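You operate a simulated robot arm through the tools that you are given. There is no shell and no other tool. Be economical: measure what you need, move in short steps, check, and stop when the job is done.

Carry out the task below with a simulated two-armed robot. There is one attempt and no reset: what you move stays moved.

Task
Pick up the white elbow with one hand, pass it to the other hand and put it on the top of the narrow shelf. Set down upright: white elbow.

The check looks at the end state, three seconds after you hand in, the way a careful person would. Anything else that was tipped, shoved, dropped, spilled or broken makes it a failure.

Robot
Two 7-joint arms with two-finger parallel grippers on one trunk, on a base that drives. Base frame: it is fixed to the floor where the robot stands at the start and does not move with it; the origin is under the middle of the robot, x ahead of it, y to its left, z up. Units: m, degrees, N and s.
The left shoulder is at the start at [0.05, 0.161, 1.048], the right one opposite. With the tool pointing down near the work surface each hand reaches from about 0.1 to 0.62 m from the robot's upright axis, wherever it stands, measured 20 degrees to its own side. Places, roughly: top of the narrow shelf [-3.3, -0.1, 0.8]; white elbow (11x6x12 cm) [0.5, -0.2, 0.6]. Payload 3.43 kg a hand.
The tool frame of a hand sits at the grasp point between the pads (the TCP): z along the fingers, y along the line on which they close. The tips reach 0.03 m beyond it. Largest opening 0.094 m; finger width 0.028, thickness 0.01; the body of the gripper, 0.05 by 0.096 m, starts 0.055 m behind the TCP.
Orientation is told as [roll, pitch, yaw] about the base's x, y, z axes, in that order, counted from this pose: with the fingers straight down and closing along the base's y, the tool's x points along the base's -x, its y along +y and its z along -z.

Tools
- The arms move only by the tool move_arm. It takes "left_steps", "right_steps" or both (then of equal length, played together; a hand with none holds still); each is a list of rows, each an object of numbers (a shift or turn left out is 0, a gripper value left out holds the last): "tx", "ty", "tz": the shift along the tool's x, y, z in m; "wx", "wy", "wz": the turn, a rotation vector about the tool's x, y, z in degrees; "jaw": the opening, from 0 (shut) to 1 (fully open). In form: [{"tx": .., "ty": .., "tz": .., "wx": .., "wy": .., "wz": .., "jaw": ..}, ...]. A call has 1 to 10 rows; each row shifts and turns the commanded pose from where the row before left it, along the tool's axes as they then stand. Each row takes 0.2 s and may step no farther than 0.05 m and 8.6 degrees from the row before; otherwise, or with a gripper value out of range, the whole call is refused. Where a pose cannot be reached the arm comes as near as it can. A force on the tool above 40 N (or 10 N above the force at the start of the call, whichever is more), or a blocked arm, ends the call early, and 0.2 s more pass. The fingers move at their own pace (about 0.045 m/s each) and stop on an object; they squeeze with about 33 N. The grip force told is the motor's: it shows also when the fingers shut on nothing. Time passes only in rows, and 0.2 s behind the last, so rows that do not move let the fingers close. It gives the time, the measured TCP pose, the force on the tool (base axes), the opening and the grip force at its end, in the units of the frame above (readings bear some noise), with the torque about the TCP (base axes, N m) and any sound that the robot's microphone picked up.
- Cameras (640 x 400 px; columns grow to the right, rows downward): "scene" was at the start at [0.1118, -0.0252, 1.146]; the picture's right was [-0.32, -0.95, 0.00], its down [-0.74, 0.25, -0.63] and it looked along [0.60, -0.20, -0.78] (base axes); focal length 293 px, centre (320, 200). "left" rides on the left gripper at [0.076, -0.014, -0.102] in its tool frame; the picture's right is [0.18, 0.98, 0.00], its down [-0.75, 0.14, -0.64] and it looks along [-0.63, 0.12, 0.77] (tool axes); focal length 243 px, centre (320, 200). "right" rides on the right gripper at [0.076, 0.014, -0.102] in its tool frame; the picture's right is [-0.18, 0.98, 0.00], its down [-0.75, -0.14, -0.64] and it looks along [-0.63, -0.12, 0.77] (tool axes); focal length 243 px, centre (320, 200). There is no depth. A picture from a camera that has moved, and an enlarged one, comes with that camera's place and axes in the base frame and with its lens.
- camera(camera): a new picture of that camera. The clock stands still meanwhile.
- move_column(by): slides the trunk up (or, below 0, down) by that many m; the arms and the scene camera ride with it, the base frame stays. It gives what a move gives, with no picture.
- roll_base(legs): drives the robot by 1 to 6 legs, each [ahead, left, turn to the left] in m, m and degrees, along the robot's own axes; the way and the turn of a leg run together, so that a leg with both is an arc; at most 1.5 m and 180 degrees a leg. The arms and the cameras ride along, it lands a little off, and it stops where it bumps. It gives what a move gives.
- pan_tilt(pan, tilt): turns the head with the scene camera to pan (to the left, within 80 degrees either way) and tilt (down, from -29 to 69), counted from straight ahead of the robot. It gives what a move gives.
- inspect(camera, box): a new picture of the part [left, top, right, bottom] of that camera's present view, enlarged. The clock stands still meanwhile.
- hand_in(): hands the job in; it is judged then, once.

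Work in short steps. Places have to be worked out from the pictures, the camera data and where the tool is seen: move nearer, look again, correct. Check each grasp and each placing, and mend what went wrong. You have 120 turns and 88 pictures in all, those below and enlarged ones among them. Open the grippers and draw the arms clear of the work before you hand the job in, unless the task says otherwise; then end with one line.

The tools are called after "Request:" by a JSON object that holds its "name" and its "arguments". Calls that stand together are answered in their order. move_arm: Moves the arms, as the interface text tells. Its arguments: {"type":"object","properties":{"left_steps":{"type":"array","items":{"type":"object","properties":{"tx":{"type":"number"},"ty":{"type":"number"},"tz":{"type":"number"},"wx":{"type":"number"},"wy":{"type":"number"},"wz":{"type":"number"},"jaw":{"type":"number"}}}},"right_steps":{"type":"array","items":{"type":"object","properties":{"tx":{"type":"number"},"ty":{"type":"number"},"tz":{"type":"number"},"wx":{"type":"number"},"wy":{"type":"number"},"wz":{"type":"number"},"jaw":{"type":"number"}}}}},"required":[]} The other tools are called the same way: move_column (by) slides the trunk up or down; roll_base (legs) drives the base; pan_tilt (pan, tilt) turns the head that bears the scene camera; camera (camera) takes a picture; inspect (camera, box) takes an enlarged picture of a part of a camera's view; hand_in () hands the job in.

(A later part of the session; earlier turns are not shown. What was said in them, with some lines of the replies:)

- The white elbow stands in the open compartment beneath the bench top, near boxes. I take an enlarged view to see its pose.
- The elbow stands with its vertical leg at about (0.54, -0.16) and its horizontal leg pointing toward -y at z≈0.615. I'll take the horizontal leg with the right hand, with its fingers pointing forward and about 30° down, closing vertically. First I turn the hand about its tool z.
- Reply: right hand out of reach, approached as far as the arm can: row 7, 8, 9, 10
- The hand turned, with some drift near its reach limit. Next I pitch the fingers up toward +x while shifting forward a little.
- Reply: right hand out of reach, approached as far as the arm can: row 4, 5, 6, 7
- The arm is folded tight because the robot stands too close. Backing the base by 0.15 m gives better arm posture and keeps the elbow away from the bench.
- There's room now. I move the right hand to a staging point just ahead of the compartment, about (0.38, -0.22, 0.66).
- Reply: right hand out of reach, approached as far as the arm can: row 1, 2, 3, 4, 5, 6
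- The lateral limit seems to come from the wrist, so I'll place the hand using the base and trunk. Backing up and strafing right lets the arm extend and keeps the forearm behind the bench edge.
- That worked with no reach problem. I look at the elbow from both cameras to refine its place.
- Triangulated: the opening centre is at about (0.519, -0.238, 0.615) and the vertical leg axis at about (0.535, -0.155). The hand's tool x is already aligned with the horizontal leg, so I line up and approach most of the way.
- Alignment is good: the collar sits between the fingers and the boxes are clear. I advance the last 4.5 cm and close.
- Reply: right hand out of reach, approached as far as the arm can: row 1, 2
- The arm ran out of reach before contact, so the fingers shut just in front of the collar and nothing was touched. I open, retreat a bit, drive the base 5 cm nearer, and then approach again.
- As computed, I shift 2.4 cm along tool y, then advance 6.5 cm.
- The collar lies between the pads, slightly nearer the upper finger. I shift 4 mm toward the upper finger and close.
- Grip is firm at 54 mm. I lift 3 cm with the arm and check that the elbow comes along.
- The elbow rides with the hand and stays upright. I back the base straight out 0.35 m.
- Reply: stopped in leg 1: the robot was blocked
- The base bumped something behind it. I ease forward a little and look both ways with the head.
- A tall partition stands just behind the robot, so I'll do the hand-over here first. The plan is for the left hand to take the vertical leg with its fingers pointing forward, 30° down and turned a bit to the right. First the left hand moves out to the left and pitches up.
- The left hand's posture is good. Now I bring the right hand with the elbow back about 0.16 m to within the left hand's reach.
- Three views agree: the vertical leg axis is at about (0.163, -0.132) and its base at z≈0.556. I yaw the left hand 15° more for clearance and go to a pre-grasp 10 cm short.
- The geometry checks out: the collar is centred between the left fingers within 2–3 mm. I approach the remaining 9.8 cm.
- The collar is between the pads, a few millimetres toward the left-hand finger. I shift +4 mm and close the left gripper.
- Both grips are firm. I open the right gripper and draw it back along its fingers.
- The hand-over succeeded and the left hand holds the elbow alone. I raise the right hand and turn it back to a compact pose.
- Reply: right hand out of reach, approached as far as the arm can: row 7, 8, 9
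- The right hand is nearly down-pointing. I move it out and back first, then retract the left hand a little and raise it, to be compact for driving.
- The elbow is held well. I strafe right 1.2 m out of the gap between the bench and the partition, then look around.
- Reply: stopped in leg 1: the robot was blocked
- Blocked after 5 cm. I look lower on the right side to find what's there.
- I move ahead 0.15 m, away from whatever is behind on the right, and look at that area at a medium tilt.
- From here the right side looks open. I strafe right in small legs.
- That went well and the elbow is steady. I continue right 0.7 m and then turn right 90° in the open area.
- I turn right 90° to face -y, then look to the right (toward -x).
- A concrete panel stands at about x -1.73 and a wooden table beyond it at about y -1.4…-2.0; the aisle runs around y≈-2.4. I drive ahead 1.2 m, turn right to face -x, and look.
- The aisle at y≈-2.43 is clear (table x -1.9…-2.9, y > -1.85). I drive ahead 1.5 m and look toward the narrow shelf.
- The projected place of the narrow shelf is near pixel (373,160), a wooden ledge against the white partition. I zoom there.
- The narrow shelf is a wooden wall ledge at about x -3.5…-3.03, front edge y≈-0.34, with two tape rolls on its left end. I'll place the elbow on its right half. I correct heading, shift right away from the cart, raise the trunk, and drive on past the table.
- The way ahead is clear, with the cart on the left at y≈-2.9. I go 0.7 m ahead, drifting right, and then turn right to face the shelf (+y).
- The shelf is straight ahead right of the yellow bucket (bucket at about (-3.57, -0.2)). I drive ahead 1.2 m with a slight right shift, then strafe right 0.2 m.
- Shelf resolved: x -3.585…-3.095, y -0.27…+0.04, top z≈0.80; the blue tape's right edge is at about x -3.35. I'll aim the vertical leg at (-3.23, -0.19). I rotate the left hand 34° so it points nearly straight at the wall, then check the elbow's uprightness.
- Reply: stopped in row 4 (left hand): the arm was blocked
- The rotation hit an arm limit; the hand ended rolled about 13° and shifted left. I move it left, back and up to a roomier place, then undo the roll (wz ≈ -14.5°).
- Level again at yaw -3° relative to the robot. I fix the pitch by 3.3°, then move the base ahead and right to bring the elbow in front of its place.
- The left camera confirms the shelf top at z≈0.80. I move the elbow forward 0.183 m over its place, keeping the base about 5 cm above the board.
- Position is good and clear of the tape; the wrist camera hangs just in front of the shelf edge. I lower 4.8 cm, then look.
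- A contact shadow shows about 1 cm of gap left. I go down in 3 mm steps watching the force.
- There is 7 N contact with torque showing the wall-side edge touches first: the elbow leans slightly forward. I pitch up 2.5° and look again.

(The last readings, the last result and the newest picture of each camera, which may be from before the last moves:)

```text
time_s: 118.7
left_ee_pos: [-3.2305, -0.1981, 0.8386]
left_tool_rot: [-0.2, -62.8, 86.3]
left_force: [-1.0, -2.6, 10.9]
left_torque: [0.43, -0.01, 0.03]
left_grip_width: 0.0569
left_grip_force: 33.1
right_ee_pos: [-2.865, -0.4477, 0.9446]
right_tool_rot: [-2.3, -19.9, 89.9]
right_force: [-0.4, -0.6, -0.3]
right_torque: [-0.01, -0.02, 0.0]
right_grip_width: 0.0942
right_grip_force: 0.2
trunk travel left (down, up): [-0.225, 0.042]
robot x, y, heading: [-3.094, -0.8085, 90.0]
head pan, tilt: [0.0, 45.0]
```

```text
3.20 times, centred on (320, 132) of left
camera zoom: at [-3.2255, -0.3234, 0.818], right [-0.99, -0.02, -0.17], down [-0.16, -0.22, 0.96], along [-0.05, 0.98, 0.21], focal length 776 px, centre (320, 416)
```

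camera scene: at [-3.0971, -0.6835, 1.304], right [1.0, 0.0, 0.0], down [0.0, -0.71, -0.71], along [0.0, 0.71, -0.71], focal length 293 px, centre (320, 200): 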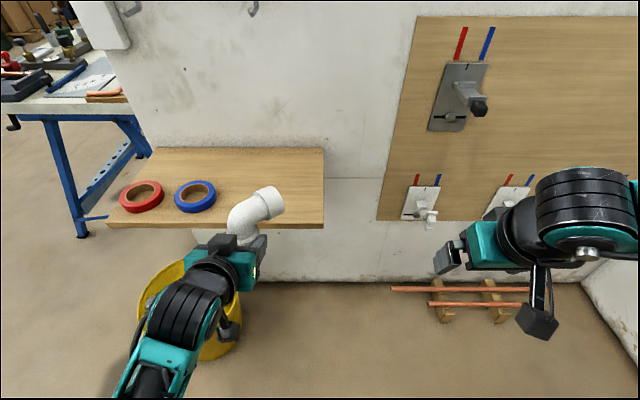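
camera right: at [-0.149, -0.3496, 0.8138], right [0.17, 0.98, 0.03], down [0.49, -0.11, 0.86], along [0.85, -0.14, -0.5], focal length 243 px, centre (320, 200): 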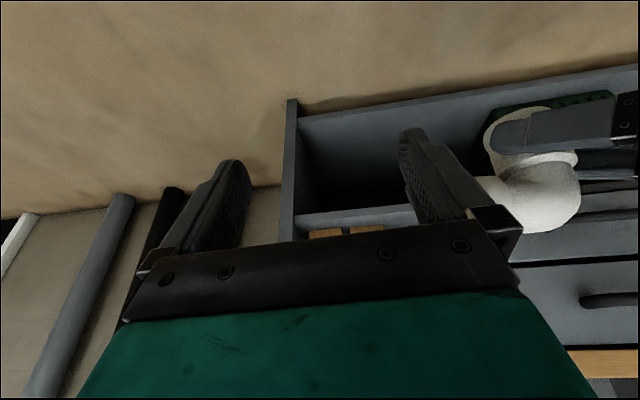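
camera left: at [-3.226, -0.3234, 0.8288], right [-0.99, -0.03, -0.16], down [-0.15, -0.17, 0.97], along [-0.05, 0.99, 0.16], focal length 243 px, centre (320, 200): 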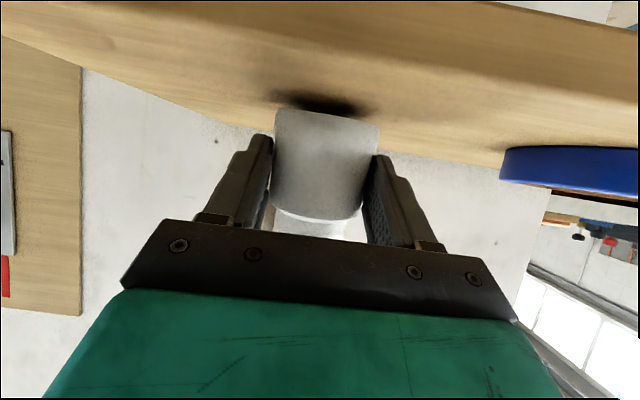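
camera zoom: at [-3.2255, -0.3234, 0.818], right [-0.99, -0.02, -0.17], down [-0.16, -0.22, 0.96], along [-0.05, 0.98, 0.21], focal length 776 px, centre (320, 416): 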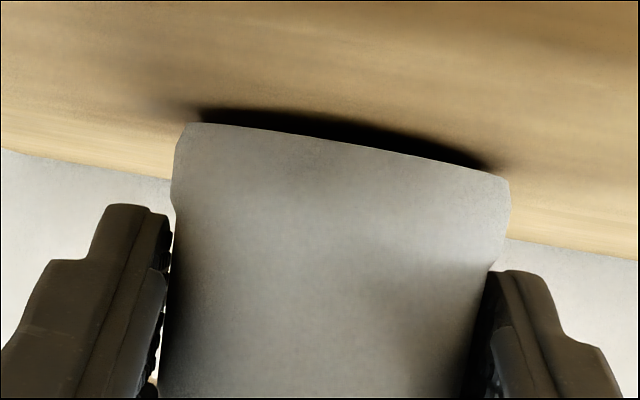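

The gap is thinner but the near edge is still up. I raise 1 mm and pitch up another 3°.

Request:
{"name": "move_arm", "arguments": {"left_steps": [{"tx": -0.001, "tz": -0.0006}, {"wy": -3}, {}]}}

Request:
{"name": "inspect", "arguments": {"camera": "left", "box": [220, 70, 420, 195]}}

Request:
{"name": "inspect", "arguments": {"camera": "scene", "box": [160, 80, 360, 205]}}

```text
time_s: 119.5
left_ee_pos: [-3.2317, -0.1979, 0.8373]
left_tool_rot: [-0.2, -65.4, 86.4]
left_force: [0.6, -2.4, 5.3]
left_torque: [0.17, -0.01, -0.01]
left_grip_width: 0.0569
left_grip_force: 32.9
right_ee_pos: [-2.8656, -0.4469, 0.9438]
right_tool_rot: [-2.2, -19.9, 89.9]
right_force: [0.5, 0.1, 0.0]
right_torque: [0.0, 0.03, -0.01]
right_grip_width: 0.0941
right_grip_force: 0.1
trunk travel left (down, up): [-0.225, 0.042]
robot x, y, heading: [-3.095, -0.8051, 90.3]
head pan, tilt: [0.0, 45.0]
```

```text
3.20 times, centred on (320, 132) of left
camera zoom: at [-3.2253, -0.3231, 0.8103], right [-0.99, -0.01, -0.17], down [-0.16, -0.26, 0.95], along [-0.05, 0.97, 0.25], focal length 776 px, centre (320, 416)
```

zoom: 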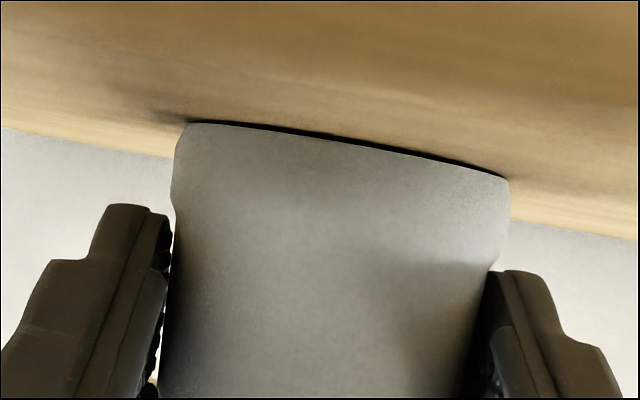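

```text
3.20 times, centred on (260, 142) of scene
camera zoom: at [-3.0969, -0.6852, 1.3042], right [1.0, 0.0, 0.0], down [0.0, -0.71, -0.71], along [0.0, 0.71, -0.71], focal length 937 px, centre (512, 384)
```

zoom: 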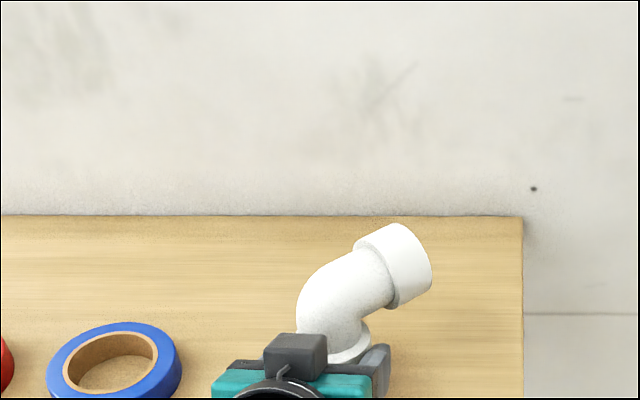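

Nearly flush now. I open the left gripper gently and check before retreating.

Request:
{"name": "move_arm", "arguments": {"left_steps": [{"jaw": 0.63}, {"jaw": 0.7}, {"jaw": 0.8}, {"jaw": 0.9}, {}]}}

Request:
{"name": "camera", "arguments": {"camera": "left"}}

```text
time_s: 120.7
left_ee_pos: [-3.2306, -0.1975, 0.8375]
left_tool_rot: [-0.1, -65.4, 86.3]
left_force: [0.6, 0.3, 0.9]
left_torque: [-0.01, 0.01, 0.01]
left_grip_width: 0.0848
left_grip_force: 0.1
right_ee_pos: [-2.8658, -0.4468, 0.9434]
right_tool_rot: [-2.3, -19.9, 89.9]
right_force: [0.0, -0.3, 0.4]
right_torque: [-0.01, -0.01, 0.02]
right_grip_width: 0.094
right_grip_force: 0.1
trunk travel left (down, up): [-0.225, 0.042]
robot x, y, heading: [-3.0961, -0.8075, 90.0]
head pan, tilt: [0.0, 45.0]
```

```text
25 pictures are left
camera left: at [-3.2255, -0.3223, 0.8107], right [-0.99, -0.01, -0.17], down [-0.16, -0.26, 0.95], along [-0.05, 0.97, 0.26], focal length 243 px, centre (320, 200)
```

left: 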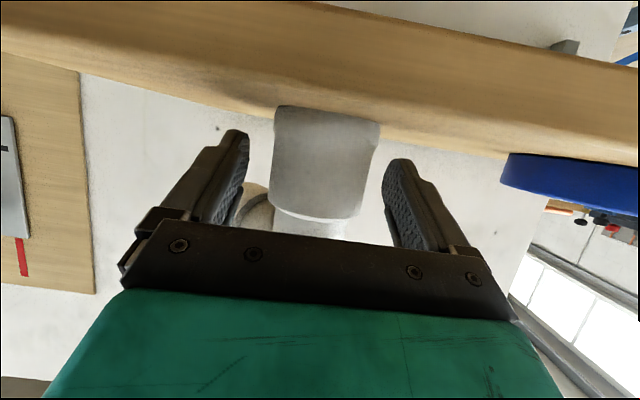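

The elbow stands by itself on the board, free of both pads. I retreat straight back along the fingers.

Request:
{"name": "move_arm", "arguments": {"left_steps": [{"tz": -0.02}, {"tz": -0.03}, {"tz": -0.04}, {"tz": -0.04}, {"tz": -0.04}]}}

Request:
{"name": "camera", "arguments": {"camera": "scene"}}

Request:
{"name": "camera", "arguments": {"camera": "left"}}

```text
time_s: 121.9
left_ee_pos: [-3.2567, -0.3436, 0.9158]
left_tool_rot: [4.3, -66.4, 83.1]
left_force: [0.1, -0.7, 0.3]
left_torque: [0.03, 0.0, -0.01]
left_grip_width: 0.0847
left_grip_force: 0.1
right_ee_pos: [-2.8657, -0.4464, 0.9424]
right_tool_rot: [-2.1, -20.0, 90.0]
right_force: [0.5, 0.8, 0.2]
right_torque: [0.03, 0.02, -0.03]
right_grip_width: 0.094
right_grip_force: 0.2
trunk travel left (down, up): [-0.225, 0.042]
robot x, y, heading: [-3.0936, -0.8039, 90.4]
head pan, tilt: [0.0, 45.0]
```

```text
24 pictures are left
camera scene: at [-3.0972, -0.6846, 1.3042], right [1.0, 0.0, 0.0], down [0.0, -0.71, -0.71], along [0.0, 0.71, -0.71], focal length 293 px, centre (320, 200)
```

scene: 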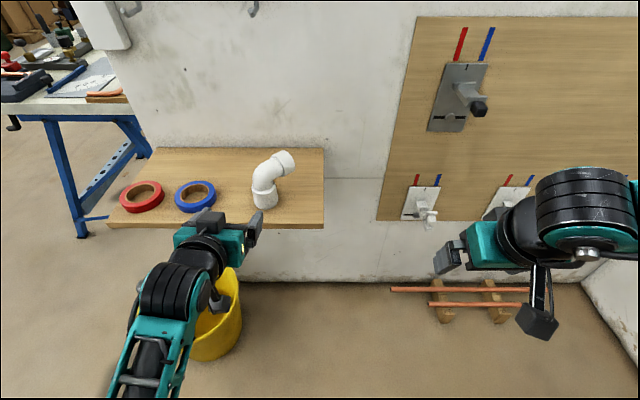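

```text
23 pictures are left
camera left: at [-3.251, -0.4688, 0.8855], right [-0.99, -0.02, -0.14], down [-0.13, -0.28, 0.95], along [-0.06, 0.96, 0.28], focal length 243 px, centre (320, 200)
```

left: 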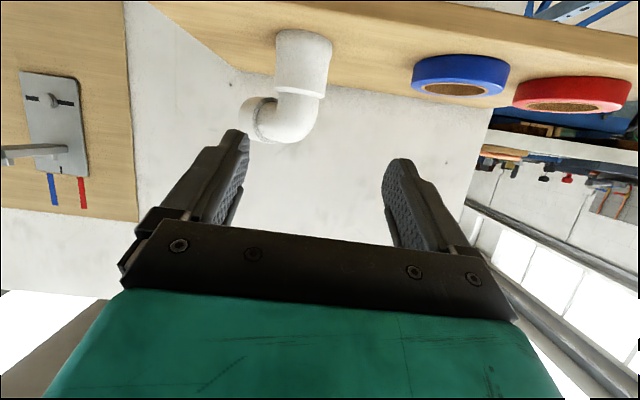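

The elbow stands upright on the shelf with the tapes untouched. I back the base 8 cm so the hands are well clear, and take one last look.

Request:
{"name": "roll_base", "arguments": {"legs": [[-0.08, 0, 0]]}}

Request:
{"name": "inspect", "arguments": {"camera": "scene", "box": [100, 60, 420, 260]}}

```text
time_s: 123.0
left_ee_pos: [-3.2571, -0.4251, 0.9138]
left_tool_rot: [4.2, -66.3, 83.2]
left_force: [0.0, 0.0, -0.1]
left_torque: [0.02, 0.02, -0.01]
left_grip_width: 0.0848
left_grip_force: 0.2
right_ee_pos: [-2.8647, -0.527, 0.9431]
right_tool_rot: [-2.2, -19.9, 90.0]
right_force: [0.2, -0.5, 0.6]
right_torque: [0.03, 0.04, 0.03]
right_grip_width: 0.0942
right_grip_force: 0.0
trunk travel left (down, up): [-0.225, 0.042]
robot x, y, heading: [-3.093, -0.887, 90.5]
head pan, tilt: [0.0, 45.0]
```

```text
2.00 times, centred on (260, 160) of scene
camera zoom: at [-3.0968, -0.7643, 1.3043], right [1.0, 0.0, 0.0], down [0.0, -0.71, -0.71], along [0.0, 0.71, -0.71], focal length 586 px, centre (440, 280)
```

zoom: 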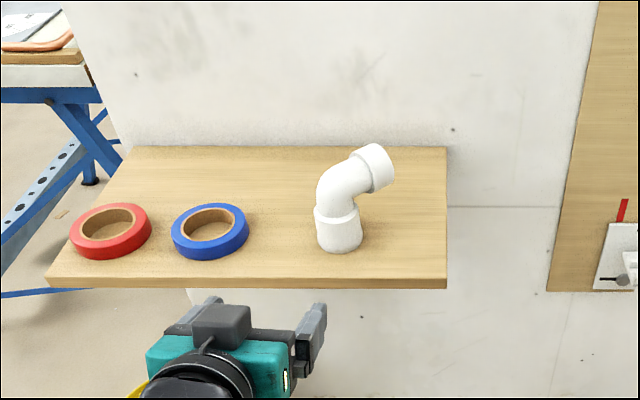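

The elbow is upright on the shelf and both hands are clear, so I hand in.

Request:
{"name": "hand_in", "arguments": {}}

```text
The job is handed in.
```

The white elbow was picked up with the right hand, passed to the left, and now stands upright on top of the narrow shelf; the base bumped something it couldn't see twice while backing and strafing away from the bench, and I saw nothing knocked over but couldn't see behind the robot.
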